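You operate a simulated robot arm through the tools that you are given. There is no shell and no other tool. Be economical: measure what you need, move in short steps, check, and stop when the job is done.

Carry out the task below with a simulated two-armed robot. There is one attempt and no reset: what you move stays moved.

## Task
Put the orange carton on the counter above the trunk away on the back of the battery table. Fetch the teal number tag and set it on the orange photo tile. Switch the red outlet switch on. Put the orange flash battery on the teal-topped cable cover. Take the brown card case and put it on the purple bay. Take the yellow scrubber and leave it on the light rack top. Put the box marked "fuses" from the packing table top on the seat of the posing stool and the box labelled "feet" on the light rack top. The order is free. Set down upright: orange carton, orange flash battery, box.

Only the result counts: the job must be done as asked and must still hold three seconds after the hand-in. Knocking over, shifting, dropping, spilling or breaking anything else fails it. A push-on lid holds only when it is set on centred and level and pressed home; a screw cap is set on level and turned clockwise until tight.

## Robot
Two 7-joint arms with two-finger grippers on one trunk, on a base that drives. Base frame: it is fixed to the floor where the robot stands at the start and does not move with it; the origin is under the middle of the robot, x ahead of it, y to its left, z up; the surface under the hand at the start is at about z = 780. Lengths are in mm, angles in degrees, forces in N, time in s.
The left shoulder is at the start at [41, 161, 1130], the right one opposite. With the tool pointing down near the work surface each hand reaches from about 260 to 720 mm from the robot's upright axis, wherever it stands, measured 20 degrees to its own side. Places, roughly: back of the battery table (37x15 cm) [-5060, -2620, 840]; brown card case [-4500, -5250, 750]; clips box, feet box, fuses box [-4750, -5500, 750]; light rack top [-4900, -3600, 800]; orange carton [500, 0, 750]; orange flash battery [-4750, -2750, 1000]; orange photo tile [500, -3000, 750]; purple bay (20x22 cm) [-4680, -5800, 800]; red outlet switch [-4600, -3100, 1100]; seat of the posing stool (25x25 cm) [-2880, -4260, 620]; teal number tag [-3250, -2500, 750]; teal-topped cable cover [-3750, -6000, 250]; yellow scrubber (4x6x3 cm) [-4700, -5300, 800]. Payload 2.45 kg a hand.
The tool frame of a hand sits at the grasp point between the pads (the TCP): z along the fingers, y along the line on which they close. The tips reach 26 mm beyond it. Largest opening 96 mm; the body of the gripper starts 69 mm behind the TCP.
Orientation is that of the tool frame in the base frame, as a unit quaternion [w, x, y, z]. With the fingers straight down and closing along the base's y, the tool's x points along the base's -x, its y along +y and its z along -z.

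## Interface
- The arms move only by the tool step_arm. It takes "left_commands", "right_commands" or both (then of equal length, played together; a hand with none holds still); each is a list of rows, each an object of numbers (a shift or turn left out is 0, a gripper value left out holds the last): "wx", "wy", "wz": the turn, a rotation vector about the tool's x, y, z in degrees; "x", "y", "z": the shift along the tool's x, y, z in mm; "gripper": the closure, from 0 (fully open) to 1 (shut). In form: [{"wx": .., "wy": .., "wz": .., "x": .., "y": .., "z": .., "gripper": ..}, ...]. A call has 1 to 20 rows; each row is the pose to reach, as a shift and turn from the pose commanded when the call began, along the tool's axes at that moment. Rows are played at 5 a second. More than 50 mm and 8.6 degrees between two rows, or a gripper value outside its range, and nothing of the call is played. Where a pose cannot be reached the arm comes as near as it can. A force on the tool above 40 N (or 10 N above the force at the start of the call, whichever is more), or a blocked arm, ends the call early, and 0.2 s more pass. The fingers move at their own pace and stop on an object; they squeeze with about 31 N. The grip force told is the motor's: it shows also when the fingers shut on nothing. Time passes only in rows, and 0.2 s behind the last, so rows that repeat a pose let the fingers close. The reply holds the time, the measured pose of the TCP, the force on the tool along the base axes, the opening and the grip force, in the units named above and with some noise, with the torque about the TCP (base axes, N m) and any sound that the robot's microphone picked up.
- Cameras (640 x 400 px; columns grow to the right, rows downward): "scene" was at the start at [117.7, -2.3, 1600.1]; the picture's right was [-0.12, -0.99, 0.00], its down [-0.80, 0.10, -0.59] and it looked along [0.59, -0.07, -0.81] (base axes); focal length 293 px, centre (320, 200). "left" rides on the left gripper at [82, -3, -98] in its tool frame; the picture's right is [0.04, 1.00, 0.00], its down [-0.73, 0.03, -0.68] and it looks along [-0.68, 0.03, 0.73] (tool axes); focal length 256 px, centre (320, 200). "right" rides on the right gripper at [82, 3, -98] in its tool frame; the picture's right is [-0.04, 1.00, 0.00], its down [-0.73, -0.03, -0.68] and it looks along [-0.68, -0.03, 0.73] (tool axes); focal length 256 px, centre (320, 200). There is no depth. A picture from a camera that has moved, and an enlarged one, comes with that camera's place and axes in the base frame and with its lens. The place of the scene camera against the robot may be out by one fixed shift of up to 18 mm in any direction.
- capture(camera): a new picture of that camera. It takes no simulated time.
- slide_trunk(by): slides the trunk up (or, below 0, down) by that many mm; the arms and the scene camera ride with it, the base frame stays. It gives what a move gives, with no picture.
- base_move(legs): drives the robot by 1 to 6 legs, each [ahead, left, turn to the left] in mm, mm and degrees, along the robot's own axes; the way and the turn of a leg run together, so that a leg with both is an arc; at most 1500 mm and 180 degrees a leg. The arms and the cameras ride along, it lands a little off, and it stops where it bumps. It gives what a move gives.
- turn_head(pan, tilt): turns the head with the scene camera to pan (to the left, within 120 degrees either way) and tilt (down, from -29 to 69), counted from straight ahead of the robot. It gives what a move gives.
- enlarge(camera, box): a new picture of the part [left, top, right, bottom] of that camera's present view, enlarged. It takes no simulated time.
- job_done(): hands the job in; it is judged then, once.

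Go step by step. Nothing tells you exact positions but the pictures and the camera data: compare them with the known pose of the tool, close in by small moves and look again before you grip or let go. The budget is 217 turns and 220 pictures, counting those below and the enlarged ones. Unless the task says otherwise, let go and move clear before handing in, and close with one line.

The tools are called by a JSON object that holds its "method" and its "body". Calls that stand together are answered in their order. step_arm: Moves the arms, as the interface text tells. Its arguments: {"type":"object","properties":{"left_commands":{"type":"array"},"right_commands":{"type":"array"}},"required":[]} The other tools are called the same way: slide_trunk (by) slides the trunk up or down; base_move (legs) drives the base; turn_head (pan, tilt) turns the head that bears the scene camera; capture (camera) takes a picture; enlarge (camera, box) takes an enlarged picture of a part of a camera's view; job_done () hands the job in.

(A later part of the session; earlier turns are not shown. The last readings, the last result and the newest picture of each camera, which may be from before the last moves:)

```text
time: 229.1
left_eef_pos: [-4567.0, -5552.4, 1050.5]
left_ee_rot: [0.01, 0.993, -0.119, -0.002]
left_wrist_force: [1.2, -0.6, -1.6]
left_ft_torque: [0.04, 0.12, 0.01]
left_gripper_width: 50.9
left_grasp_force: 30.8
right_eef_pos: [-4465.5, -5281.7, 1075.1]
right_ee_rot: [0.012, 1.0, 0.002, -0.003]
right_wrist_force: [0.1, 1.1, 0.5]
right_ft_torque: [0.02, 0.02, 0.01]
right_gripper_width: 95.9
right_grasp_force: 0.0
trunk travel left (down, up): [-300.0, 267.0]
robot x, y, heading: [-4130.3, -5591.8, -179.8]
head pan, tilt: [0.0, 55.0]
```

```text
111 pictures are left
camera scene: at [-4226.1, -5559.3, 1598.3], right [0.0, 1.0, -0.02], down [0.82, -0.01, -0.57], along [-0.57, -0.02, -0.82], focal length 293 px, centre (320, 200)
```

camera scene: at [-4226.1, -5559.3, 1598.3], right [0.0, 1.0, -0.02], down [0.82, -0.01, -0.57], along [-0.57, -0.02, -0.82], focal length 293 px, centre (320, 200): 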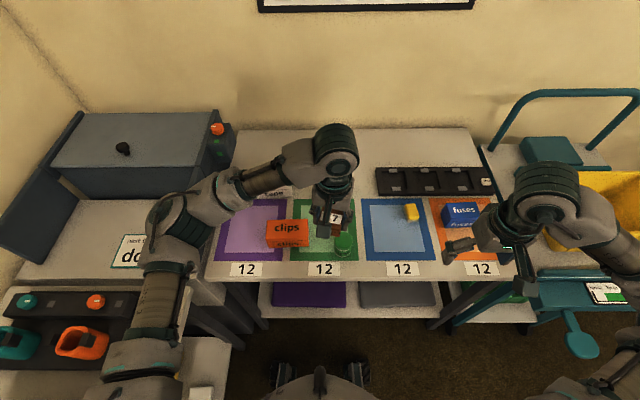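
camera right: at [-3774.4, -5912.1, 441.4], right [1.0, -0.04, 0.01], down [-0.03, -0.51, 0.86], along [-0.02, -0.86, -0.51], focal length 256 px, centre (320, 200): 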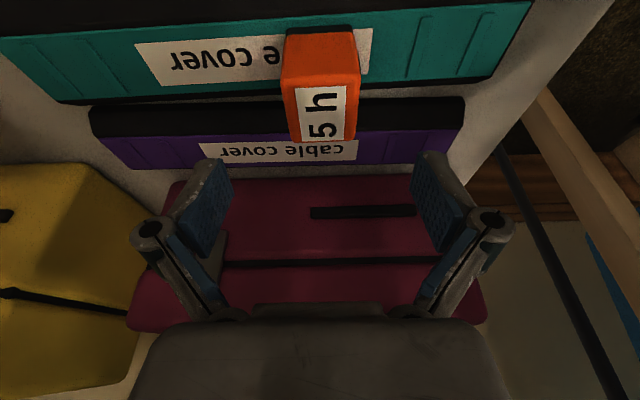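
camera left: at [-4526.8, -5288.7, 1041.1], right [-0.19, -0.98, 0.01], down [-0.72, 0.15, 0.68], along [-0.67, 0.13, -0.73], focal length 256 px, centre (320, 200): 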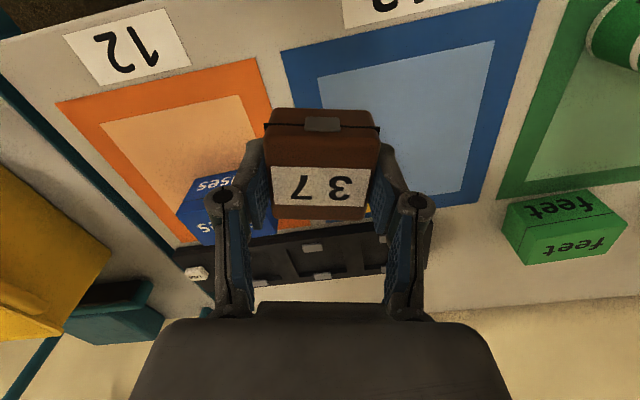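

The purple bay is free on its left part (y about -5735 to -5885). Moving the case over (-4675, -5820).

{"method": "step_arm", "body": {"left_commands": [{"x": -6, "y": 40, "wz": -2}, {"x": -12, "y": 80, "wz": -4}, {"x": -18, "y": 120, "wz": -6}, {"x": -25, "y": 160, "wz": -8}, {"x": -32, "y": 200, "wz": -10}, {"x": -38, "y": 240, "wz": -12}, {"x": -44, "y": 278, "wz": -13.5}, {"x": -44, "y": 278, "z": 40, "wz": -13.5}, {"x": -44, "y": 278, "z": 80, "wz": -13.5}, {"x": -44, "y": 278, "z": 110, "wz": -13.5}, {"x": -44, "y": 278, "z": 110, "wz": -13.5}, {"x": -44, "y": 278, "z": 110, "wz": -13.5}]}}

{"method": "capture", "body": {"camera": "left"}}

{"method": "enlarge", "body": {"camera": "scene", "box": [180, 160, 340, 280]}}

```text
time: 231.7
left_eef_pos: [-4672.0, -5817.9, 946.6]
left_ee_rot: [0.006, 1.0, -0.002, -0.005]
left_wrist_force: [-0.6, 0.7, -0.2]
left_ft_torque: [-0.01, -0.04, -0.01]
left_gripper_width: 51.0
left_grasp_force: 31.2
right_eef_pos: [-4461.4, -5289.3, 1079.2]
right_ee_rot: [0.007, 1.0, 0.001, -0.005]
right_wrist_force: [0.2, 0.9, 0.2]
right_ft_torque: [-0.04, 0.03, -0.03]
right_gripper_width: 96.0
right_grasp_force: 0.1
trunk travel left (down, up): [-300.0, 267.0]
robot x, y, heading: [-4130.5, -5589.4, -179.9]
head pan, tilt: [0.0, 55.0]
```

```text
110 pictures are left
camera left: at [-4589.9, -5814.4, 1043.9], right [0.04, -1.0, 0.01], down [-0.73, -0.02, 0.69], along [-0.69, -0.03, -0.73], focal length 256 px, centre (320, 200)
```

left: 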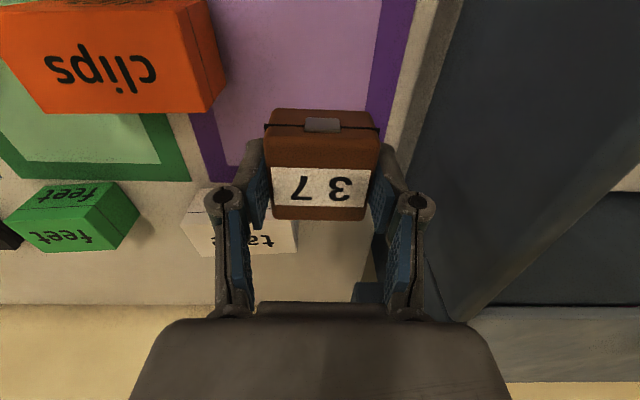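

```text
3.33 times, centred on (260, 220) of scene
camera zoom: at [-4226.6, -5574.2, 1598.4], right [0.0, 1.0, -0.01], down [0.82, 0.0, -0.57], along [-0.57, -0.01, -0.82], focal length 978 px, centre (520, 133)
```

zoom: 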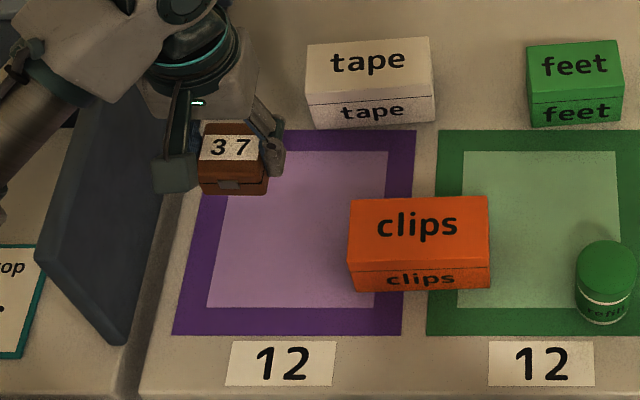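

The ground point is inside the purple bay, clear of the clips box. Lowering.

{"method": "step_arm", "body": {"left_commands": [{"z": 35}, {"z": 70}, {"z": 95}, {"z": 105}, {"z": 109}, {"z": 112}, {"z": 114}]}}

{"method": "capture", "body": {"camera": "left"}}

```text
time: 233.3
left_eef_pos: [-4674.1, -5833.0, 835.7]
left_ee_rot: [0.001, 1.0, 0.001, -0.008]
left_wrist_force: [-0.2, 1.2, -1.2]
left_ft_torque: [-0.07, 0.04, -0.02]
left_gripper_width: 50.8
left_grasp_force: 30.7
right_eef_pos: [-4460.0, -5300.3, 1083.1]
right_ee_rot: [0.003, 1.0, 0.003, -0.006]
right_wrist_force: [1.1, 0.5, 0.0]
right_ft_torque: [0.02, -0.01, -0.03]
right_gripper_width: 96.0
right_grasp_force: 0.0
trunk travel left (down, up): [-300.0, 267.0]
robot x, y, heading: [-4128.0, -5589.6, -179.8]
head pan, tilt: [0.0, 55.0]
```

```text
108 pictures are left
camera left: at [-4590.2, -5830.3, 932.5], right [0.04, -1.0, 0.0], down [-0.72, -0.03, 0.69], along [-0.69, -0.03, -0.72], focal length 256 px, centre (320, 200)
```

left: 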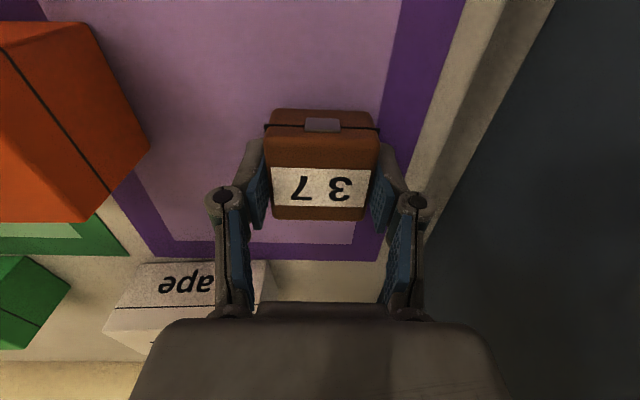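

{"method": "step_arm", "body": {"left_commands": [{"y": -10}, {"y": -10, "z": 2}, {"y": -10, "z": 4}, {"y": -10, "z": 6}, {"y": -10, "z": 8}]}}

```text
time: 234.5
left_eef_pos: [-4669.9, -5815.4, 832.9]
left_ee_rot: [0.003, 1.0, -0.002, -0.011]
left_wrist_force: [4.6, -2.9, 18.2]
left_ft_torque: [-0.06, -0.58, -0.11]
left_gripper_width: 51.5
left_grasp_force: 31.1
right_eef_pos: [-4453.4, -5294.3, 1083.9]
right_ee_rot: [0.005, 1.0, 0.002, -0.01]
right_wrist_force: [0.4, 0.1, 0.1]
right_ft_torque: [-0.01, 0.0, -0.01]
right_gripper_width: 96.2
right_grasp_force: 0.1
trunk travel left (down, up): [-300.0, 267.0]
robot x, y, heading: [-4131.2, -5593.4, -179.8]
head pan, tilt: [0.0, 55.0]
```

Contact. Releasing and lifting.

{"method": "step_arm", "body": {"left_commands": [{"z": -2}, {"z": -2, "gripper": 0.2}, {"z": -2, "gripper": 0}, {"z": -2, "gripper": 0}, {"z": -2, "gripper": 0}, {"z": -25}, {"z": -65}, {"z": -105}, {"z": -145}, {"z": -185}, {"z": -220}]}}

{"method": "capture", "body": {"camera": "left"}}

{"method": "capture", "body": {"camera": "right"}}

```text
time: 236.9
left_eef_pos: [-4672.9, -5820.2, 1043.1]
left_ee_rot: [0.002, 1.0, -0.001, -0.005]
left_wrist_force: [-1.5, -0.8, -0.1]
left_ft_torque: [-0.01, 0.02, -0.02]
left_gripper_width: 95.9
left_grasp_force: 0.1
right_eef_pos: [-4461.4, -5300.1, 1081.6]
right_ee_rot: [0.004, 1.0, 0.003, -0.005]
right_wrist_force: [0.4, -0.5, -0.9]
right_ft_torque: [0.01, 0.01, 0.0]
right_gripper_width: 95.9
right_grasp_force: 0.0
trunk travel left (down, up): [-300.0, 267.0]
robot x, y, heading: [-4127.0, -5593.0, -179.7]
head pan, tilt: [0.0, 55.0]
```

```text
107 pictures are left
camera left: at [-4589.3, -5817.3, 1141.0], right [0.04, -1.0, 0.0], down [-0.73, -0.02, 0.69], along [-0.68, -0.03, -0.73], focal length 256 px, centre (320, 200)
```

left: 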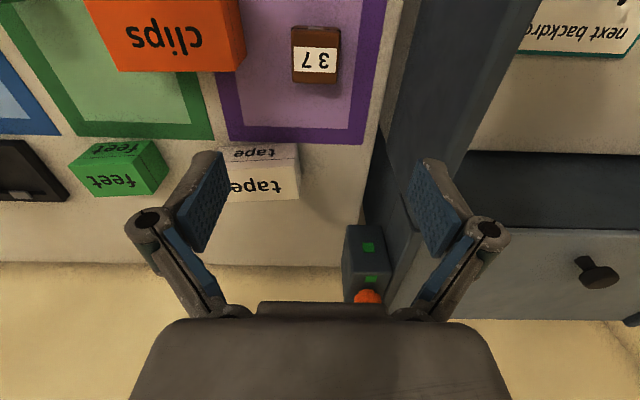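

```text
106 pictures are left
camera right: at [-4378.8, -5301.7, 1179.1], right [-0.04, -1.0, 0.01], down [-0.73, 0.03, 0.69], along [-0.69, 0.02, -0.73], focal length 256 px, centre (320, 200)
```

right: 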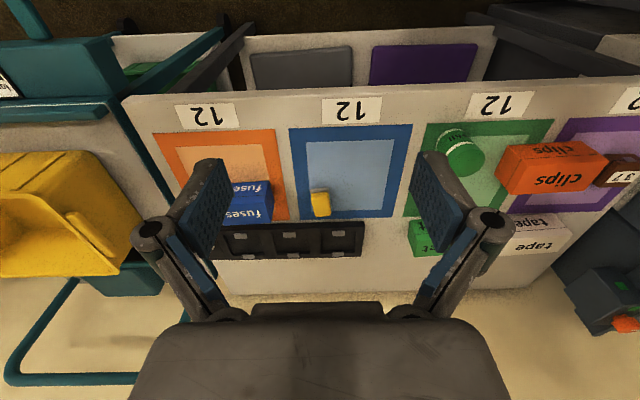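

The card case is placed. Shifting right so the left hand reaches the "feet" box and the right hand the scrubber.

{"method": "base_move", "body": {"legs": [[30, -175, 0]]}}

{"method": "step_arm", "body": {"left_commands": [{"x": -15, "y": -20}, {"x": -30, "y": -40}, {"x": -50, "y": -60}, {"x": -70, "y": -80, "z": 20}, {"x": -90, "y": -100, "z": 40}, {"x": -105, "y": -115, "z": 60}, {"x": -105, "y": -115, "z": 80}, {"x": -105, "y": -115, "z": 80}, {"x": -105, "y": -115, "z": 80}], "right_commands": [{"x": -30, "z": 5}, {"x": -60, "z": 10}, {"x": -95, "z": 20}, {"x": -130, "z": 40}, {"x": -165, "z": 60}, {"x": -200, "z": 80}, {"x": -230, "z": 100}, {"x": -230, "z": 100}, {"x": -230, "z": 100}]}}

{"method": "capture", "body": {"camera": "left"}}

{"method": "capture", "body": {"camera": "right"}}

```text
time: 238.4
left_eef_pos: [-4703.2, -5660.1, 1040.0]
left_ee_rot: [-0.003, 1.0, -0.002, -0.005]
left_wrist_force: [0.5, -1.3, 0.7]
left_ft_torque: [0.07, -0.03, 0.01]
left_gripper_width: 95.7
left_grasp_force: 0.0
right_eef_pos: [-4491.5, -5140.5, 1085.0]
right_ee_rot: [-0.003, 1.0, 0.002, -0.005]
right_wrist_force: [0.2, 0.0, -0.5]
right_ft_torque: [0.01, -0.04, -0.02]
right_gripper_width: 96.2
right_grasp_force: 0.1
trunk travel left (down, up): [-300.0, 267.0]
robot x, y, heading: [-4157.2, -5419.8, -179.9]
head pan, tilt: [0.0, 55.0]
```

```text
time: 240.4
left_eef_pos: [-4807.2, -5509.5, 968.4]
left_ee_rot: [0.012, 1.0, -0.003, -0.006]
left_wrist_force: [0.6, 1.1, 0.1]
left_ft_torque: [-0.04, 0.02, 0.01]
left_gripper_width: 96.1
left_grasp_force: 0.0
right_eef_pos: [-4717.8, -5106.9, 979.6]
right_ee_rot: [0.013, 1.0, 0.0, -0.007]
right_wrist_force: [-0.1, 1.4, -0.1]
right_ft_torque: [-0.04, 0.03, -0.03]
right_gripper_width: 96.0
right_grasp_force: 0.1
trunk travel left (down, up): [-300.0, 267.0]
robot x, y, heading: [-4158.1, -5416.1, -179.9]
head pan, tilt: [0.0, 55.0]
```

```text
105 pictures are left
camera left: at [-4723.6, -5505.0, 1065.8], right [0.03, -1.0, 0.02], down [-0.73, -0.01, 0.69], along [-0.69, -0.04, -0.72], focal length 256 px, centre (320, 200)
```

left: 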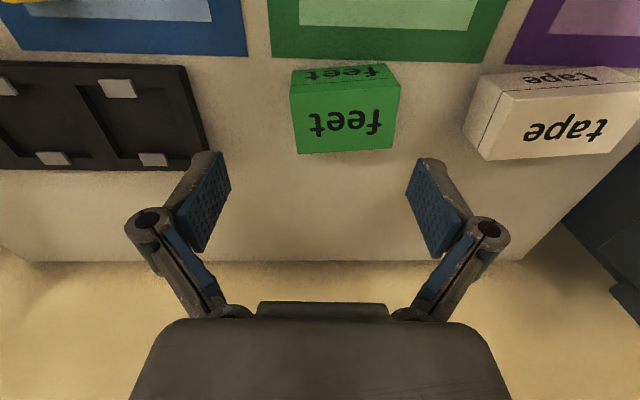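

```text
104 pictures are left
camera right: at [-4636.2, -5107.3, 1076.6], right [-0.04, -1.0, 0.03], down [-0.73, 0.05, 0.69], along [-0.69, 0.01, -0.73], focal length 256 px, centre (320, 200)
```

right: 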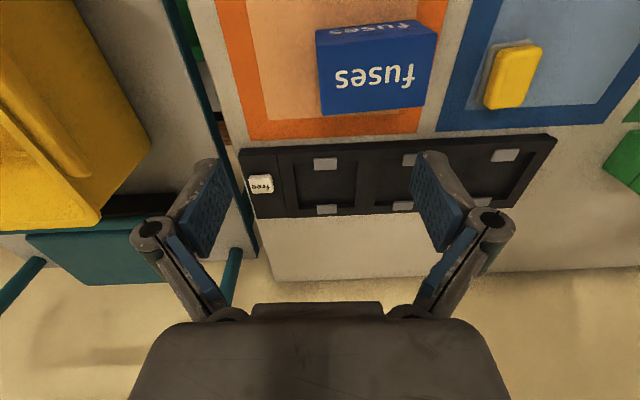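

The "feet" box is ~89×65×43 mm at about (-4833, -5537), so I'll grip across its 65 mm side with the left gripper turned. The right hand goes to the scrubber at (-4725, -5293).

{"method": "step_arm", "body": {"left_commands": [{"wz": 6.9}, {"wz": 13.8}, {"wz": 20.7}, {"x": -5, "y": 2, "wz": 27.6}, {"x": -10, "y": 4, "wz": 34.5}, {"x": -15, "y": 6, "wz": 41.4}, {"x": -20, "y": 8, "wz": 48.3}, {"x": -26, "y": 9, "wz": 55.2}, {"x": -26, "y": 9, "wz": 62.1}, {"x": -26, "y": 9, "wz": 69}, {"x": -26, "y": 9, "wz": 75.9}, {"x": -26, "y": 9, "wz": 82.8}, {"x": -26, "y": 9, "wz": 82.8}, {"x": -26, "y": 9, "wz": 82.8}, {"x": -26, "y": 9, "wz": 82.8}, {"x": -26, "y": 9, "wz": 82.8}, {"x": -26, "y": 9, "wz": 82.8}, {"x": -26, "y": 9, "wz": 82.8}, {"x": -26, "y": 9, "wz": 82.8}, {"x": -26, "y": 9, "wz": 82.8}], "right_commands": [{"y": 25}, {"y": 55}, {"y": 85, "x": -2}, {"y": 115, "x": -4}, {"y": 145, "x": -6}, {"y": 169, "x": -7}, {"y": 169, "x": -7, "z": 20}, {"y": 169, "x": -7, "z": 40}, {"y": 169, "x": -7, "z": 60}, {"y": 169, "x": -7, "z": 75}, {"y": 169, "x": -7, "z": 75}, {"y": 169, "x": -7, "z": 75}, {"y": 169, "x": -7, "z": 75}, {"y": 169, "x": -7, "z": 75}, {"y": 169, "x": -7, "z": 75}, {"y": 169, "x": -7, "z": 75}, {"y": 169, "x": -7, "z": 75}, {"y": 169, "x": -7, "z": 75}, {"y": 169, "x": -7, "z": 75}, {"y": 169, "x": -7, "z": 75}]}}

{"method": "capture", "body": {"camera": "left"}}

{"method": "capture", "body": {"camera": "right"}}

```text
time: 244.6
left_eef_pos: [-4834.6, -5535.2, 966.8]
left_ee_rot: [0.008, 0.749, -0.663, 0.0]
left_wrist_force: [-0.1, -0.2, 0.2]
left_ft_torque: [-0.03, -0.02, 0.0]
left_gripper_width: 95.7
left_grasp_force: 0.0
right_eef_pos: [-4727.9, -5293.3, 911.2]
right_ee_rot: [0.005, 1.0, 0.001, -0.006]
right_wrist_force: [-0.3, 0.7, 0.1]
right_ft_torque: [-0.05, 0.02, 0.0]
right_gripper_width: 96.3
right_grasp_force: 0.1
trunk travel left (down, up): [-300.0, 267.0]
robot x, y, heading: [-4159.6, -5423.9, -180.4]
head pan, tilt: [0.0, 55.0]
```

```text
103 pictures are left
camera left: at [-4818.9, -5615.7, 1065.7], right [-0.99, -0.16, 0.01], down [-0.11, 0.73, 0.67], along [-0.12, 0.66, -0.74], focal length 256 px, centre (320, 200)
```

left: 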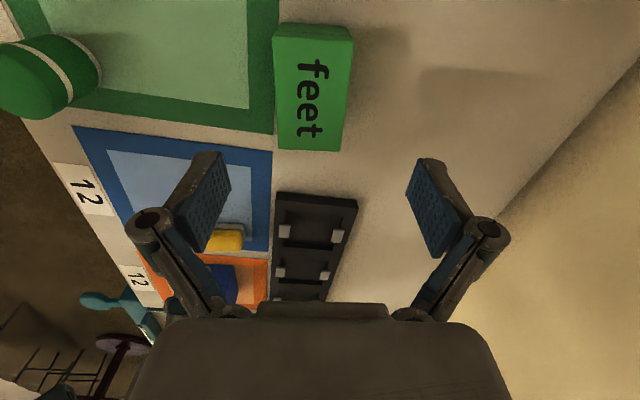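

```text
102 pictures are left
camera right: at [-4644.7, -5294.5, 1008.3], right [-0.04, -1.0, 0.01], down [-0.73, 0.04, 0.69], along [-0.69, 0.02, -0.73], focal length 256 px, centre (320, 200)
```

right: 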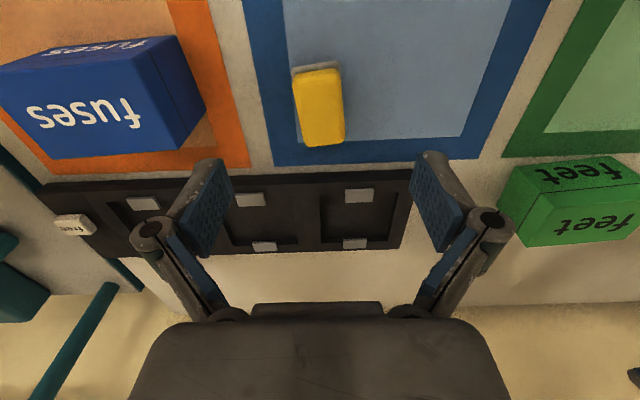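

Both are aligned. Lowering both hands, with the right gripper partly closed to stay clear of the fuses box.

{"method": "step_arm", "body": {"left_commands": [{"x": 3, "y": -6, "z": 30}, {"x": 3, "y": -6, "z": 60}, {"x": 3, "y": -6, "z": 90}, {"x": 3, "y": -6, "z": 115}, {"x": 3, "y": -6, "z": 128}, {"x": 3, "y": -6, "z": 133}], "right_commands": [{"x": 5, "gripper": 0.25}, {"x": 5, "z": 20, "gripper": 0.25}, {"x": 5, "z": 45, "gripper": 0.25}, {"x": 5, "z": 65, "gripper": 0.25}, {"x": 5, "z": 74, "gripper": 0.25}, {"x": 5, "z": 78, "gripper": 0.25}]}}

{"method": "capture", "body": {"camera": "left"}}

{"method": "capture", "body": {"camera": "right"}}

```text
time: 246.0
left_eef_pos: [-4828.0, -5545.0, 832.3]
left_ee_rot: [0.007, 0.749, -0.663, -0.001]
left_wrist_force: [0.3, -1.0, -0.6]
left_ft_torque: [0.05, 0.0, 0.02]
left_gripper_width: 95.8
left_grasp_force: 0.2
right_eef_pos: [-4722.8, -5297.5, 834.5]
right_ee_rot: [0.005, 1.0, 0.002, -0.006]
right_wrist_force: [0.0, -0.7, 0.5]
right_ft_torque: [0.05, 0.02, 0.01]
right_gripper_width: 72.0
right_grasp_force: 0.1
trunk travel left (down, up): [-300.0, 267.0]
robot x, y, heading: [-4160.6, -5418.7, -179.9]
head pan, tilt: [0.0, 55.0]
```

```text
101 pictures are left
camera left: at [-4813.5, -5624.3, 931.7], right [-0.99, -0.16, 0.01], down [-0.11, 0.73, 0.67], along [-0.12, 0.66, -0.74], focal length 256 px, centre (320, 200)
```

left: 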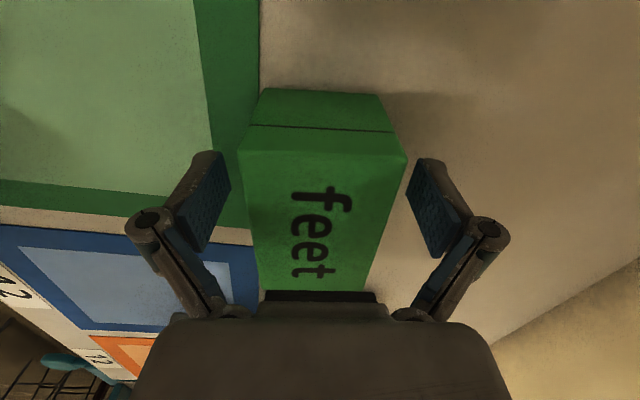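

```text
100 pictures are left
camera right: at [-4640.6, -5300.1, 930.5], right [-0.04, -1.0, 0.01], down [-0.72, 0.03, 0.69], along [-0.69, 0.02, -0.73], focal length 256 px, centre (320, 200)
```

right: 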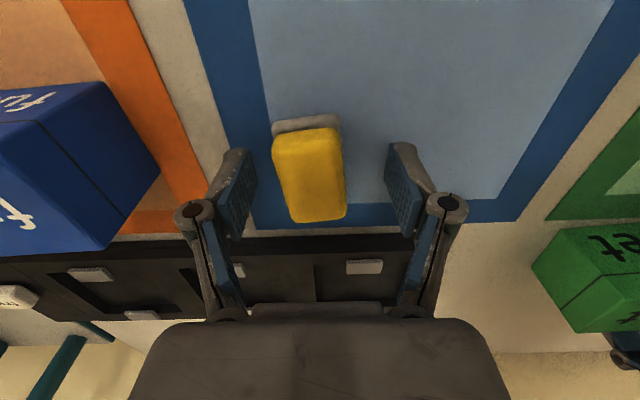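

{"method": "step_arm", "body": {"left_commands": [{"gripper": 1}, {"gripper": 1}, {"gripper": 1}, {"gripper": 1}, {"gripper": 1}, {"z": -3}, {"z": -8}, {"z": -15}, {"z": -25}, {"z": -40}, {"z": -60}, {"z": -85}, {"z": -110}], "right_commands": [{"gripper": 1}, {"gripper": 1}, {"gripper": 1}, {"gripper": 1}, {"gripper": 1}, {"z": -3}, {"z": -8}, {"z": -15}, {"z": -25}, {"z": -40}, {"z": -60}, {"z": -85}, {"z": -110}]}}

{"method": "capture", "body": {"camera": "left"}}

{"method": "capture", "body": {"camera": "right"}}

```text
time: 248.8
left_eef_pos: [-4827.8, -5538.0, 944.2]
left_ee_rot: [0.009, 0.749, -0.663, 0.0]
left_wrist_force: [-0.2, 0.2, -2.4]
left_ft_torque: [-0.01, 0.03, 0.02]
left_gripper_width: 57.7
left_grasp_force: 31.5
right_eef_pos: [-4722.1, -5292.5, 945.4]
right_ee_rot: [0.006, 1.0, 0.001, -0.006]
right_wrist_force: [-1.4, 0.3, 0.0]
right_ft_torque: [-0.02, 0.02, -0.02]
right_gripper_width: 34.8
right_grasp_force: 30.9
trunk travel left (down, up): [-300.0, 267.0]
robot x, y, heading: [-4160.2, -5418.9, -179.8]
head pan, tilt: [0.0, 55.0]
```

```text
99 pictures are left
camera left: at [-4812.0, -5617.8, 1043.8], right [-0.99, -0.16, 0.01], down [-0.11, 0.73, 0.67], along [-0.12, 0.66, -0.74], focal length 256 px, centre (320, 200)
```

left: 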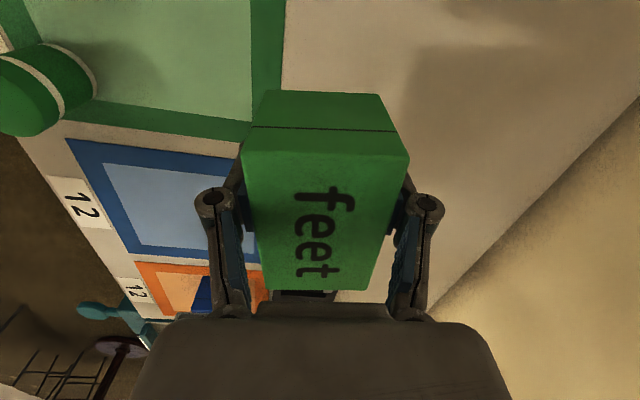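

```text
98 pictures are left
camera right: at [-4639.9, -5294.0, 1041.8], right [-0.04, -1.0, 0.01], down [-0.73, 0.04, 0.69], along [-0.69, 0.02, -0.73], focal length 256 px, centre (320, 200)
```

right: 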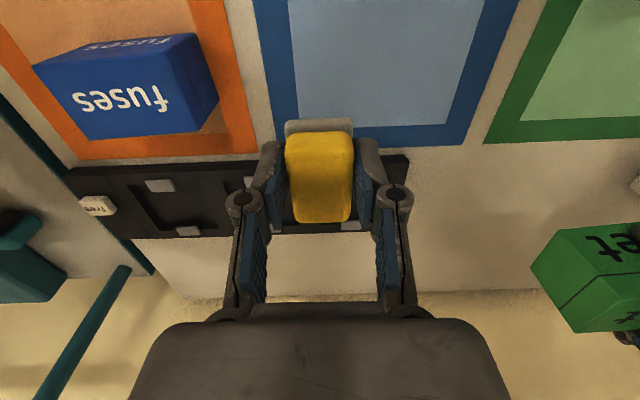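

Both items are gripped. Tucking the arms, then heading back and north to the light rack.

{"method": "step_arm", "body": {"left_commands": [{"z": -40}, {"x": 20, "y": -40, "z": -70}, {"x": 38, "y": -80, "z": -90}, {"x": 56, "y": -120, "z": -110}, {"x": 75, "y": -160, "z": -125}, {"x": 94, "y": -200, "z": -136}, {"x": 112, "y": -240, "z": -136}, {"x": 130, "y": -275, "z": -136}, {"x": 137, "y": -293, "z": -136}], "right_commands": [{"z": -40}, {"x": 25, "y": -5, "z": -70}, {"x": 55, "y": -12, "z": -90}, {"x": 85, "y": -18, "z": -110}, {"x": 115, "y": -25, "z": -125}, {"x": 145, "y": -31, "z": -135}, {"x": 175, "y": -37, "z": -135}, {"x": 202, "y": -43, "z": -135}, {"x": 202, "y": -43, "z": -135}]}}

{"method": "base_move", "body": {"legs": [[-320, 0, 0], [0, -1450, 0], [0, -370, 0]]}}

{"method": "turn_head", "body": {"pan": 0, "tilt": 35}}

{"method": "capture", "body": {"camera": "scene"}}

```text
refused: row 2 steps farther than a row can; nothing moved
```

```text
time: 259.6
left_eef_pos: [-4523.5, -3762.2, 943.1]
left_ee_rot: [0.005, 0.754, -0.657, -0.004]
left_wrist_force: [0.2, -1.3, -2.4]
left_ft_torque: [0.03, 0.01, 0.04]
left_gripper_width: 57.8
left_grasp_force: 30.8
right_eef_pos: [-4423.5, -3515.0, 945.1]
right_ee_rot: [0.004, 1.0, 0.009, -0.006]
right_wrist_force: [0.2, -0.3, -0.4]
right_ft_torque: [0.05, 0.05, -0.02]
right_gripper_width: 34.9
right_grasp_force: 31.1
trunk travel left (down, up): [-300.0, 267.0]
robot x, y, heading: [-3856.4, -3623.6, -179.2]
head pan, tilt: [0.0, 55.0]
```

```text
time: 260.4
left_eef_pos: [-4519.5, -3761.2, 946.9]
left_ee_rot: [0.009, 0.755, -0.656, -0.003]
left_wrist_force: [0.9, 0.5, -2.8]
left_ft_torque: [0.02, 0.0, 0.02]
left_gripper_width: 57.8
left_grasp_force: 31.3
right_eef_pos: [-4418.8, -3514.3, 948.4]
right_ee_rot: [0.004, 1.0, 0.01, -0.009]
right_wrist_force: [0.1, -0.1, -0.5]
right_ft_torque: [0.06, 0.01, 0.02]
right_gripper_width: 34.9
right_grasp_force: 31.1
trunk travel left (down, up): [-300.0, 267.0]
robot x, y, heading: [-3852.9, -3625.6, -178.8]
head pan, tilt: [0.0, 35.0]
```

```text
97 pictures are left
camera scene: at [-3972.9, -3640.0, 1626.2], right [-0.02, 1.0, 0.01], down [0.58, 0.02, -0.82], along [-0.82, -0.01, -0.58], focal length 293 px, centre (320, 200)
```

scene: 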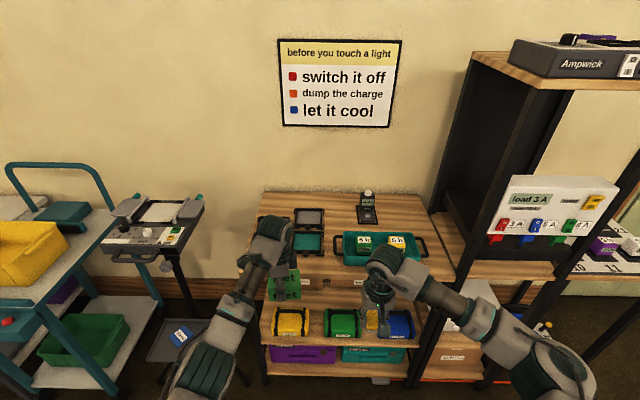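

The arm tuck was refused but the drive went through without contact. I'm looking closely at the rack top and checking the trolley on the left.

{"method": "enlarge", "body": {"camera": "scene", "box": [240, 180, 460, 320]}}

{"method": "enlarge", "body": {"camera": "scene", "box": [0, 150, 230, 400]}}

```text
2.86 times, centred on (350, 250) of scene
camera zoom: at [-3972.9, -3640.0, 1626.2], right [-0.02, 1.0, 0.01], down [0.58, 0.02, -0.82], along [-0.82, -0.01, -0.58], focal length 838 px, centre (234, 57)
```

zoom: 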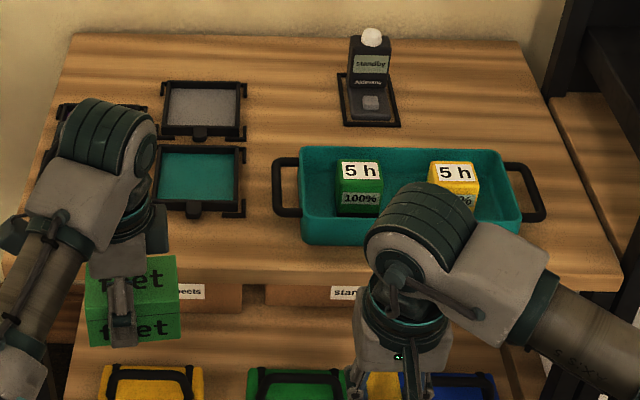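

```text
1.60 times, centred on (115, 275) of scene
camera zoom: at [-3972.9, -3640.0, 1626.2], right [-0.02, 1.0, 0.01], down [0.58, 0.02, -0.82], along [-0.82, -0.01, -0.58], focal length 469 px, centre (648, 80)
```

zoom: 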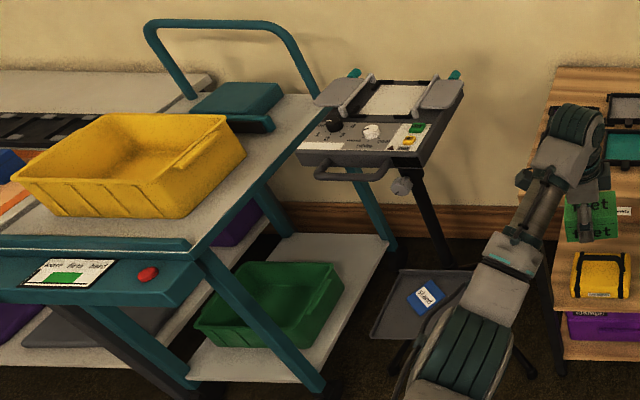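

The trolley is fine. The feet box fits on the front strip of the rack top at about (-4685, -3622), and the scrubber further left on that strip. Retracting the arms, then approaching.

{"method": "step_arm", "body": {"left_commands": [{"x": -6, "y": -25, "z": -5, "wz": 1.5}, {"x": -12, "y": -50, "z": -8, "wz": 3}, {"x": -18, "y": -75, "z": -10, "wz": 4.5}, {"x": -25, "y": -100, "z": -12, "wz": 6}, {"x": -30, "y": -120, "z": -13, "wz": 7}, {"x": -35, "y": -138, "z": -13, "wz": 8}], "right_commands": [{"x": 30, "y": -15, "z": -15}, {"x": 60, "y": -30, "z": -30}, {"x": 92, "y": -45, "z": -45}, {"x": 124, "y": -60, "z": -60}, {"x": 156, "y": -75, "z": -75}, {"x": 186, "y": -89, "z": -90}]}}

{"method": "base_move", "body": {"legs": [[297, -85, -1.2]]}}

{"method": "step_arm", "body": {"left_commands": [{"x": 0}, {"x": 0}, {"x": 0}, {"x": 0}, {"x": 0}, {"x": 0}, {"x": 0}, {"x": 0}, {"x": 0}, {"x": 0}]}}

{"method": "capture", "body": {"camera": "left"}}

{"method": "capture", "body": {"camera": "scene"}}

```text
time: 261.8
left_eef_pos: [-4385.6, -3696.5, 958.5]
left_ee_rot: [-0.012, -0.706, 0.708, -0.001]
left_wrist_force: [0.6, -0.8, -1.4]
left_ft_torque: [-0.02, 0.0, -0.02]
left_gripper_width: 57.7
left_grasp_force: 30.6
right_eef_pos: [-4232.0, -3408.6, 1031.3]
right_ee_rot: [0.008, 1.0, 0.009, -0.01]
right_wrist_force: [0.8, -0.2, 0.6]
right_ft_torque: [0.03, 0.0, -0.03]
right_gripper_width: 35.0
right_grasp_force: 30.7
trunk travel left (down, up): [-300.0, 267.0]
robot x, y, heading: [-3856.0, -3626.5, -179.0]
head pan, tilt: [0.0, 35.0]
```

```text
time: 263.9
left_eef_pos: [-4692.2, -3611.3, 957.6]
left_ee_rot: [-0.008, -0.697, 0.717, 0.004]
left_wrist_force: [0.1, -0.7, -2.4]
left_ft_torque: [0.04, -0.04, 0.0]
left_gripper_width: 57.6
left_grasp_force: 30.8
right_eef_pos: [-4530.8, -3331.0, 1034.3]
right_ee_rot: [0.004, 1.0, -0.003, -0.009]
right_wrist_force: [-0.1, -1.2, 0.5]
right_ft_torque: [0.07, 0.02, 0.01]
right_gripper_width: 35.0
right_grasp_force: 30.6
trunk travel left (down, up): [-300.0, 267.0]
robot x, y, heading: [-4161.1, -3541.7, 179.6]
head pan, tilt: [0.0, 35.0]
```

```text
time: 266.1
left_eef_pos: [-4688.5, -3595.8, 960.4]
left_ee_rot: [-0.015, -0.697, 0.717, -0.001]
left_wrist_force: [0.1, 0.4, -2.4]
left_ft_torque: [-0.05, 0.02, -0.03]
left_gripper_width: 57.7
left_grasp_force: 31.3
right_eef_pos: [-4527.6, -3313.1, 1031.4]
right_ee_rot: [0.011, 1.0, -0.004, -0.01]
right_wrist_force: [-1.1, 0.7, -0.5]
right_ft_torque: [0.0, 0.02, -0.01]
right_gripper_width: 34.8
right_grasp_force: 30.7
trunk travel left (down, up): [-300.0, 267.0]
robot x, y, heading: [-4164.3, -3545.7, 179.4]
head pan, tilt: [0.0, 35.0]
```

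```text
94 pictures are left
camera left: at [-4685.5, -3675.6, 1060.3], right [-1.0, -0.01, 0.02], down [0.0, 0.75, 0.66], along [-0.02, 0.66, -0.75], focal length 256 px, centre (320, 200)
```

left: 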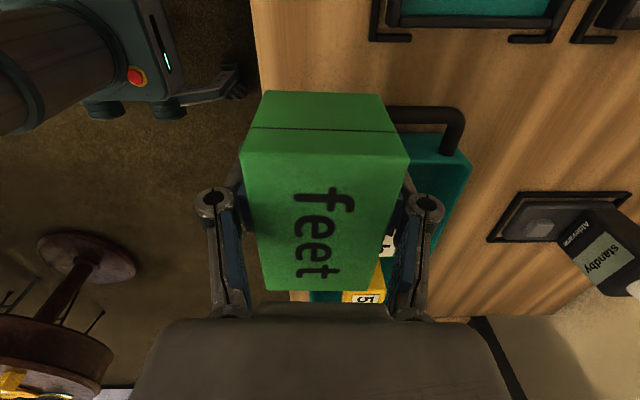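

```text
93 pictures are left
camera scene: at [-4275.1, -3523.2, 1626.4], right [0.01, 1.0, -0.01], down [0.58, -0.01, -0.82], along [-0.82, 0.0, -0.58], focal length 293 px, centre (320, 200)
```

scene: 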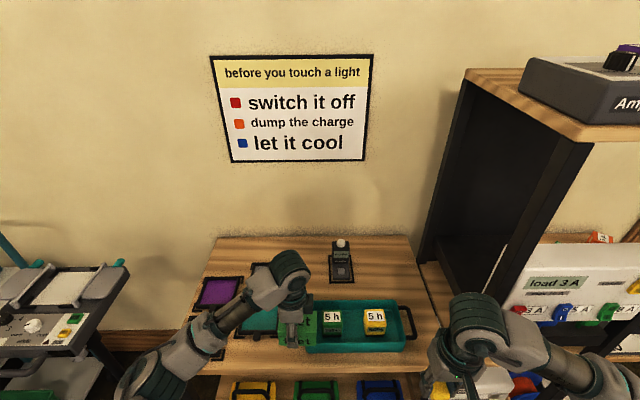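

The spot is confirmed: box footprint x -4658 to -4716, y -3667 to -3577 is free. Waiting for the sway to settle, with a small shift.

{"method": "step_arm", "body": {"left_commands": [{"x": 10}, {"x": 10, "z": 20}, {"x": 10, "z": 40}, {"x": 10, "z": 55}, {"x": 10, "z": 55}, {"x": 10, "z": 55}, {"x": 10, "z": 55}, {"x": 10, "z": 55}, {"x": 10, "z": 55}, {"x": 10, "z": 55}, {"x": 10, "z": 55}, {"x": 10, "z": 55}, {"x": 10, "z": 55}, {"x": 10, "z": 55}, {"x": 10, "z": 55}, {"x": 10, "z": 55}, {"x": 10, "z": 55}, {"x": 10, "z": 55}]}}

{"method": "capture", "body": {"camera": "left"}}

```text
time: 267.1
left_eef_pos: [-4689.8, -3609.9, 916.2]
left_ee_rot: [-0.014, -0.696, 0.718, 0.01]
left_wrist_force: [5.3, 3.0, 16.0]
left_ft_torque: [0.26, 0.47, -0.18]
left_gripper_width: 57.9
left_grasp_force: 30.7
right_eef_pos: [-4525.9, -3319.0, 1033.6]
right_ee_rot: [0.009, 1.0, -0.003, -0.011]
right_wrist_force: [0.0, -0.1, -0.5]
right_ft_torque: [0.02, -0.03, 0.0]
right_gripper_width: 35.0
right_grasp_force: 31.0
trunk travel left (down, up): [-300.0, 267.0]
robot x, y, heading: [-4162.9, -3546.4, 179.4]
head pan, tilt: [0.0, 35.0]
stopped in row 5 (left hand): the force on the tool passed its limit at 46 N (the readings are from after the stop); the commanded pose is now the measured one
```

```text
92 pictures are left
camera left: at [-4684.5, -3691.8, 1014.6], right [-1.0, -0.01, 0.03], down [0.02, 0.74, 0.67], along [-0.03, 0.67, -0.74], focal length 256 px, centre (320, 200)
```

left: 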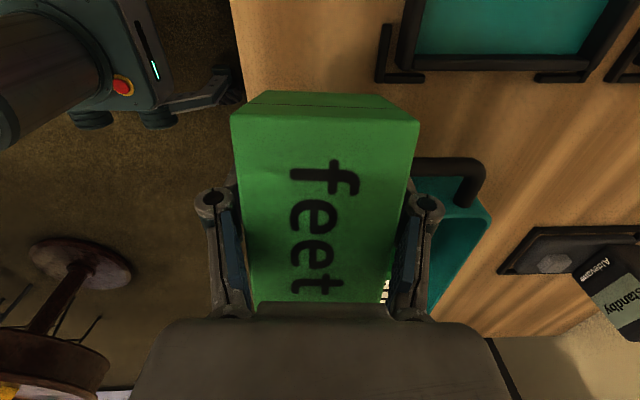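

The box touched the tray's rim; its left edge is at about y -3577. I'm raising, then shifting 27 mm left and re-checking.

{"method": "step_arm", "body": {"left_commands": [{"z": -10}, {"z": -25}, {"z": -40}, {"x": 14, "y": -4, "z": -40}, {"x": 27, "y": -8, "z": -40}, {"x": 27, "y": -8, "z": -40}, {"x": 27, "y": -8, "z": -40}, {"x": 27, "y": -8, "z": -40}, {"x": 27, "y": -8, "z": -40}, {"x": 27, "y": -8, "z": -40}, {"x": 27, "y": -8, "z": -40}, {"x": 27, "y": -8, "z": -40}, {"x": 27, "y": -8, "z": -40}, {"x": 27, "y": -8, "z": -40}]}}

{"method": "capture", "body": {"camera": "left"}}

{"method": "enlarge", "body": {"camera": "scene", "box": [180, 220, 440, 390]}}

```text
time: 270.1
left_eef_pos: [-4680.9, -3636.2, 954.3]
left_ee_rot: [-0.015, -0.697, 0.717, 0.007]
left_wrist_force: [-0.2, 1.3, -2.2]
left_ft_torque: [-0.03, 0.03, 0.02]
left_gripper_width: 57.7
left_grasp_force: 31.0
right_eef_pos: [-4525.5, -3317.0, 1033.1]
right_ee_rot: [0.01, 1.0, -0.003, -0.011]
right_wrist_force: [0.2, 0.2, -1.0]
right_ft_torque: [-0.03, 0.03, 0.01]
right_gripper_width: 34.7
right_grasp_force: 29.9
trunk travel left (down, up): [-300.0, 267.0]
robot x, y, heading: [-4160.5, -3543.3, 179.7]
head pan, tilt: [0.0, 35.0]
```

```text
91 pictures are left
camera left: at [-4676.1, -3717.0, 1053.1], right [-1.0, -0.01, 0.03], down [0.01, 0.74, 0.67], along [-0.03, 0.67, -0.74], focal length 256 px, centre (320, 200)
```

left: 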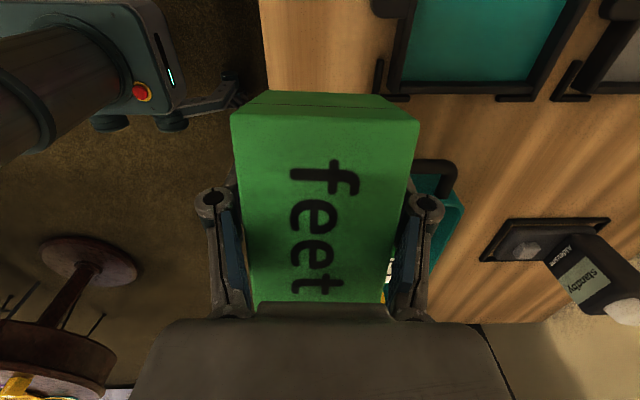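

```text
2.35 times, centred on (310, 305) of scene
camera zoom: at [-4275.2, -3534.4, 1626.5], right [0.01, 1.0, 0.0], down [0.58, -0.01, -0.82], along [-0.82, 0.01, -0.58], focal length 690 px, centre (344, -47)
```

zoom: 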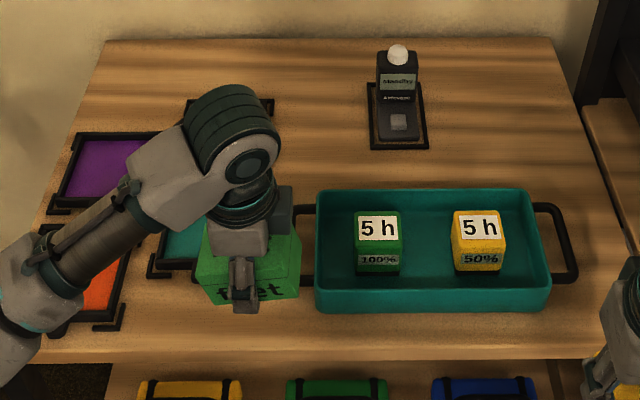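

The contact tilted the box about 10° in the grip. I'm tilting the tool to level the box, and shifting a little further from the tray.

{"method": "step_arm", "body": {"left_commands": [{"x": 3, "wy": 4}, {"x": 6, "wy": 8}, {"x": 9, "wy": 10.5}, {"x": 9, "z": 20, "wy": 10.5}, {"x": 9, "z": 40, "wy": 10.5}, {"x": 9, "z": 55, "wy": 10.5}, {"x": 9, "z": 55, "wy": 10.5}]}}

{"method": "capture", "body": {"camera": "left"}}

{"method": "enlarge", "body": {"camera": "scene", "box": [180, 220, 440, 390]}}

```text
time: 271.7
left_eef_pos: [-4685.6, -3645.3, 909.1]
left_ee_rot: [-0.084, -0.696, 0.711, -0.046]
left_wrist_force: [10.9, -4.3, 25.4]
left_ft_torque: [1.19, 0.37, -0.46]
left_gripper_width: 58.5
left_grasp_force: 30.8
right_eef_pos: [-4522.7, -3318.3, 1035.5]
right_ee_rot: [0.008, 1.0, -0.003, -0.013]
right_wrist_force: [0.0, -0.1, -0.1]
right_ft_torque: [0.0, -0.04, 0.01]
right_gripper_width: 34.7
right_grasp_force: 31.0
trunk travel left (down, up): [-300.0, 267.0]
robot x, y, heading: [-4162.4, -3546.9, 179.3]
head pan, tilt: [0.0, 35.0]
stopped in row 7 (left hand): the force on the tool passed its limit at 42 N (the readings are from after the stop); the commanded pose is now the measured one
```

```text
89 pictures are left
camera left: at [-4676.5, -3708.3, 1020.2], right [-1.0, -0.01, 0.06], down [0.02, 0.85, 0.53], along [-0.06, 0.53, -0.84], focal length 256 px, centre (320, 200)
```

left: 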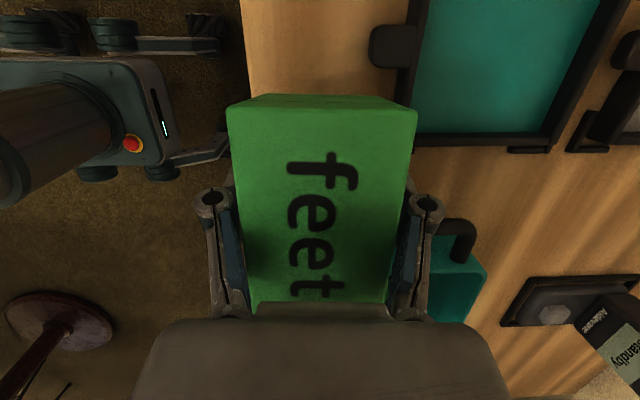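

```text
2.35 times, centred on (310, 305) of scene
camera zoom: at [-4271.3, -3536.0, 1627.1], right [0.01, 1.0, 0.0], down [0.58, 0.0, -0.82], along [-0.82, 0.01, -0.58], focal length 690 px, centre (344, -47)
```

zoom: 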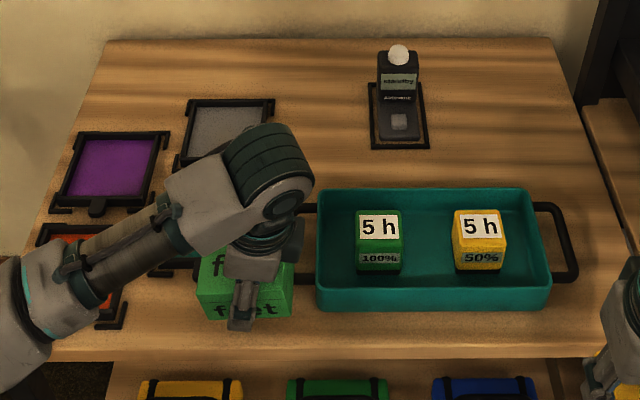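

Both contacts happened with the box bottom at z ≈ 885, so the rack top is simply higher than I assumed: the box is now resting on it, level, 38 mm inside the front edge. Opening just enough and checking.

{"method": "step_arm", "body": {"left_commands": [{"gripper": 0.36}, {"gripper": 0.33}, {"gripper": 0.31}, {"gripper": 0.31}]}}

{"method": "capture", "body": {"camera": "left"}}

{"method": "enlarge", "body": {"camera": "scene", "box": [180, 220, 440, 390]}}

```text
time: 272.7
left_eef_pos: [-4684.9, -3644.3, 904.8]
left_ee_rot: [-0.084, -0.696, 0.711, -0.05]
left_wrist_force: [-0.2, -0.4, -0.3]
left_ft_torque: [-0.02, 0.03, 0.03]
left_gripper_width: 66.5
left_grasp_force: 0.4
right_eef_pos: [-4523.5, -3316.9, 1034.4]
right_ee_rot: [0.01, 1.0, -0.003, -0.013]
right_wrist_force: [0.4, 0.6, 0.4]
right_ft_torque: [0.03, -0.01, 0.0]
right_gripper_width: 34.9
right_grasp_force: 31.1
trunk travel left (down, up): [-300.0, 267.0]
robot x, y, heading: [-4160.1, -3543.1, 179.3]
head pan, tilt: [0.0, 35.0]
```

```text
87 pictures are left
camera left: at [-4677.3, -3707.4, 1017.1], right [-1.0, -0.01, 0.05], down [0.02, 0.85, 0.53], along [-0.05, 0.53, -0.85], focal length 256 px, centre (320, 200)
```

left: 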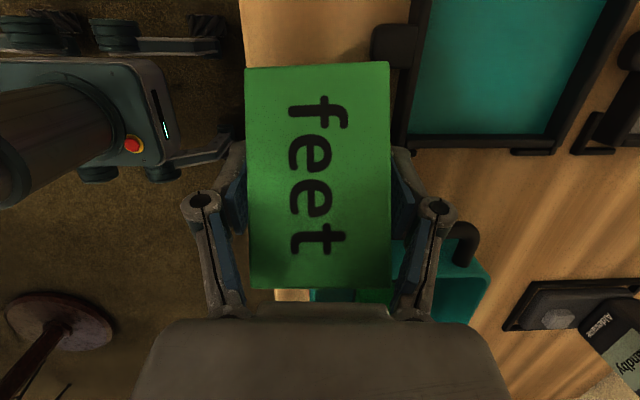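

```text
2.35 times, centred on (310, 305) of scene
camera zoom: at [-4275.3, -3534.1, 1626.5], right [0.01, 1.0, 0.0], down [0.58, -0.01, -0.82], along [-0.82, 0.01, -0.58], focal length 690 px, centre (344, -47)
```

zoom: 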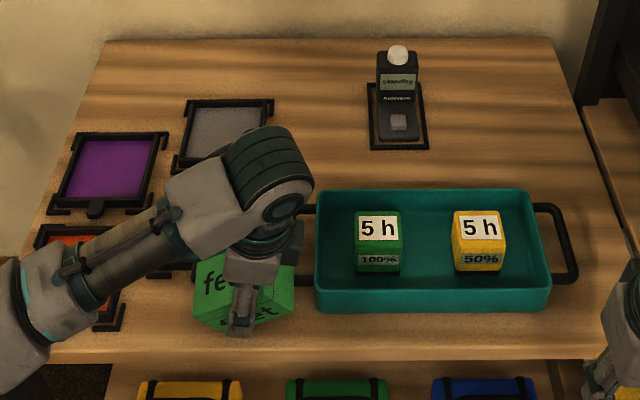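

The box's far end is resting on the tray's handle (tilted ~30°). It's still between the fingers with its centre at the grasp point, so I'll re-grip it and lift.

{"method": "step_arm", "body": {"left_commands": [{"gripper": 1}, {"gripper": 1}, {"gripper": 1}, {"gripper": 1}, {"x": 1, "z": -6}, {"x": 3, "z": -15}, {"x": 5, "z": -27}, {"x": 8, "z": -42}, {"x": 11, "z": -58}, {"x": 14, "z": -74}]}}

{"method": "capture", "body": {"camera": "left"}}

{"method": "enlarge", "body": {"camera": "scene", "box": [180, 220, 440, 390]}}

```text
time: 274.9
left_eef_pos: [-4681.3, -3645.1, 982.9]
left_ee_rot: [-0.084, -0.697, 0.711, -0.05]
left_wrist_force: [0.1, 0.3, -2.5]
left_ft_torque: [0.0, 0.04, -0.04]
left_gripper_width: 57.8
left_grasp_force: 31.4
right_eef_pos: [-4523.9, -3318.1, 1034.1]
right_ee_rot: [0.01, 1.0, -0.003, -0.013]
right_wrist_force: [-1.0, -0.6, -0.6]
right_ft_torque: [-0.02, -0.04, -0.03]
right_gripper_width: 34.6
right_grasp_force: 31.3
trunk travel left (down, up): [-300.0, 267.0]
robot x, y, heading: [-4160.6, -3546.9, 179.6]
head pan, tilt: [0.0, 35.0]
```

```text
85 pictures are left
camera left: at [-4674.0, -3707.1, 1093.0], right [-1.0, -0.01, 0.05], down [0.02, 0.85, 0.53], along [-0.05, 0.53, -0.85], focal length 256 px, centre (320, 200)
```

left: 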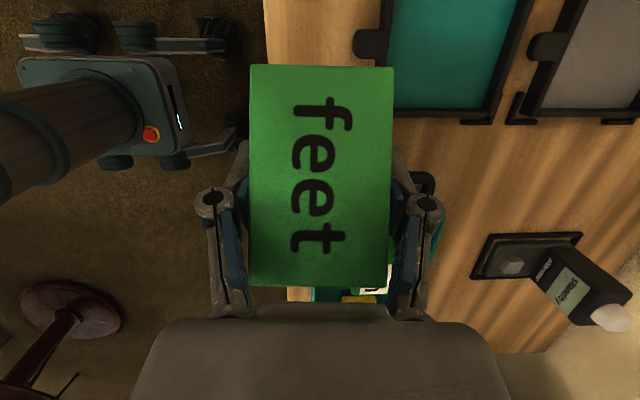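

```text
2.35 times, centred on (310, 305) of scene
camera zoom: at [-4275.2, -3534.2, 1626.5], right [0.01, 1.0, 0.0], down [0.58, -0.01, -0.82], along [-0.82, 0.01, -0.58], focal length 690 px, centre (344, -47)
```

zoom: 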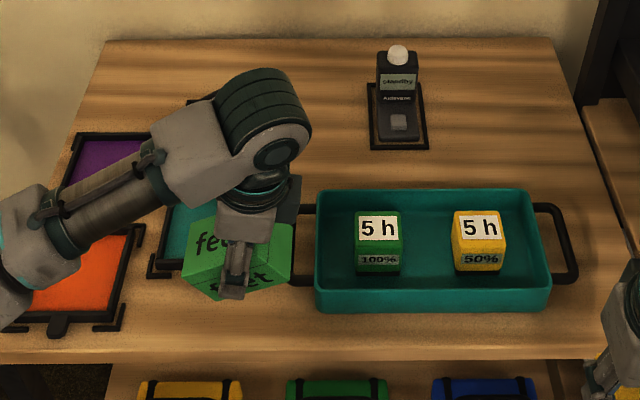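

Re-gripped; the tray did not move. I'm levelling the box by tilting the tool and moving it to y ≈ -3672, clear of the handle.

{"method": "step_arm", "body": {"left_commands": [{"x": 8, "z": 1, "wy": 6}, {"x": 15, "z": 2, "wy": 12}, {"x": 22, "z": 4, "wy": 18}, {"x": 26, "z": 6, "wy": 24}, {"x": 26, "z": 8, "wy": 29}, {"x": 26, "z": 8, "wy": 29}]}}

{"method": "capture", "body": {"camera": "left"}}

{"method": "enlarge", "body": {"camera": "scene", "box": [180, 220, 440, 390]}}

```text
time: 276.3
left_eef_pos: [-4682.1, -3672.5, 977.7]
left_ee_rot: [-0.259, -0.662, 0.667, -0.224]
left_wrist_force: [0.9, 0.2, -3.0]
left_ft_torque: [-0.01, -0.04, 0.0]
left_gripper_width: 57.9
left_grasp_force: 31.5
right_eef_pos: [-4523.0, -3316.7, 1034.2]
right_ee_rot: [0.01, 1.0, -0.004, -0.012]
right_wrist_force: [0.8, 1.5, -0.7]
right_ft_torque: [-0.04, 0.01, 0.02]
right_gripper_width: 35.0
right_grasp_force: 31.0
trunk travel left (down, up): [-300.0, 267.0]
robot x, y, heading: [-4158.6, -3542.4, 179.3]
head pan, tilt: [0.0, 35.0]
```

```text
83 pictures are left
camera left: at [-4672.5, -3673.0, 1105.5], right [-1.0, -0.01, 0.07], down [0.0, 1.0, 0.05], along [-0.07, 0.05, -1.0], focal length 256 px, centre (320, 200)
```

left: 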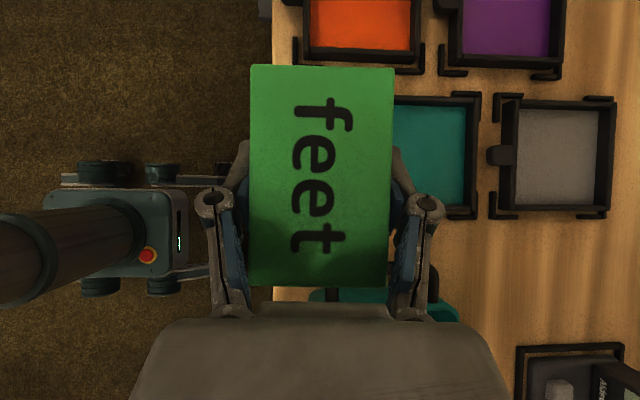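

```text
2.35 times, centred on (310, 305) of scene
camera zoom: at [-4275.7, -3533.5, 1626.5], right [0.01, 1.0, 0.0], down [0.58, -0.01, -0.82], along [-0.82, 0.01, -0.58], focal length 690 px, centre (344, -47)
```

zoom: 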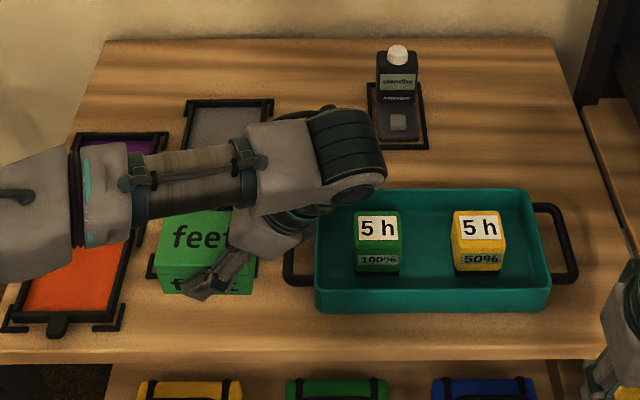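

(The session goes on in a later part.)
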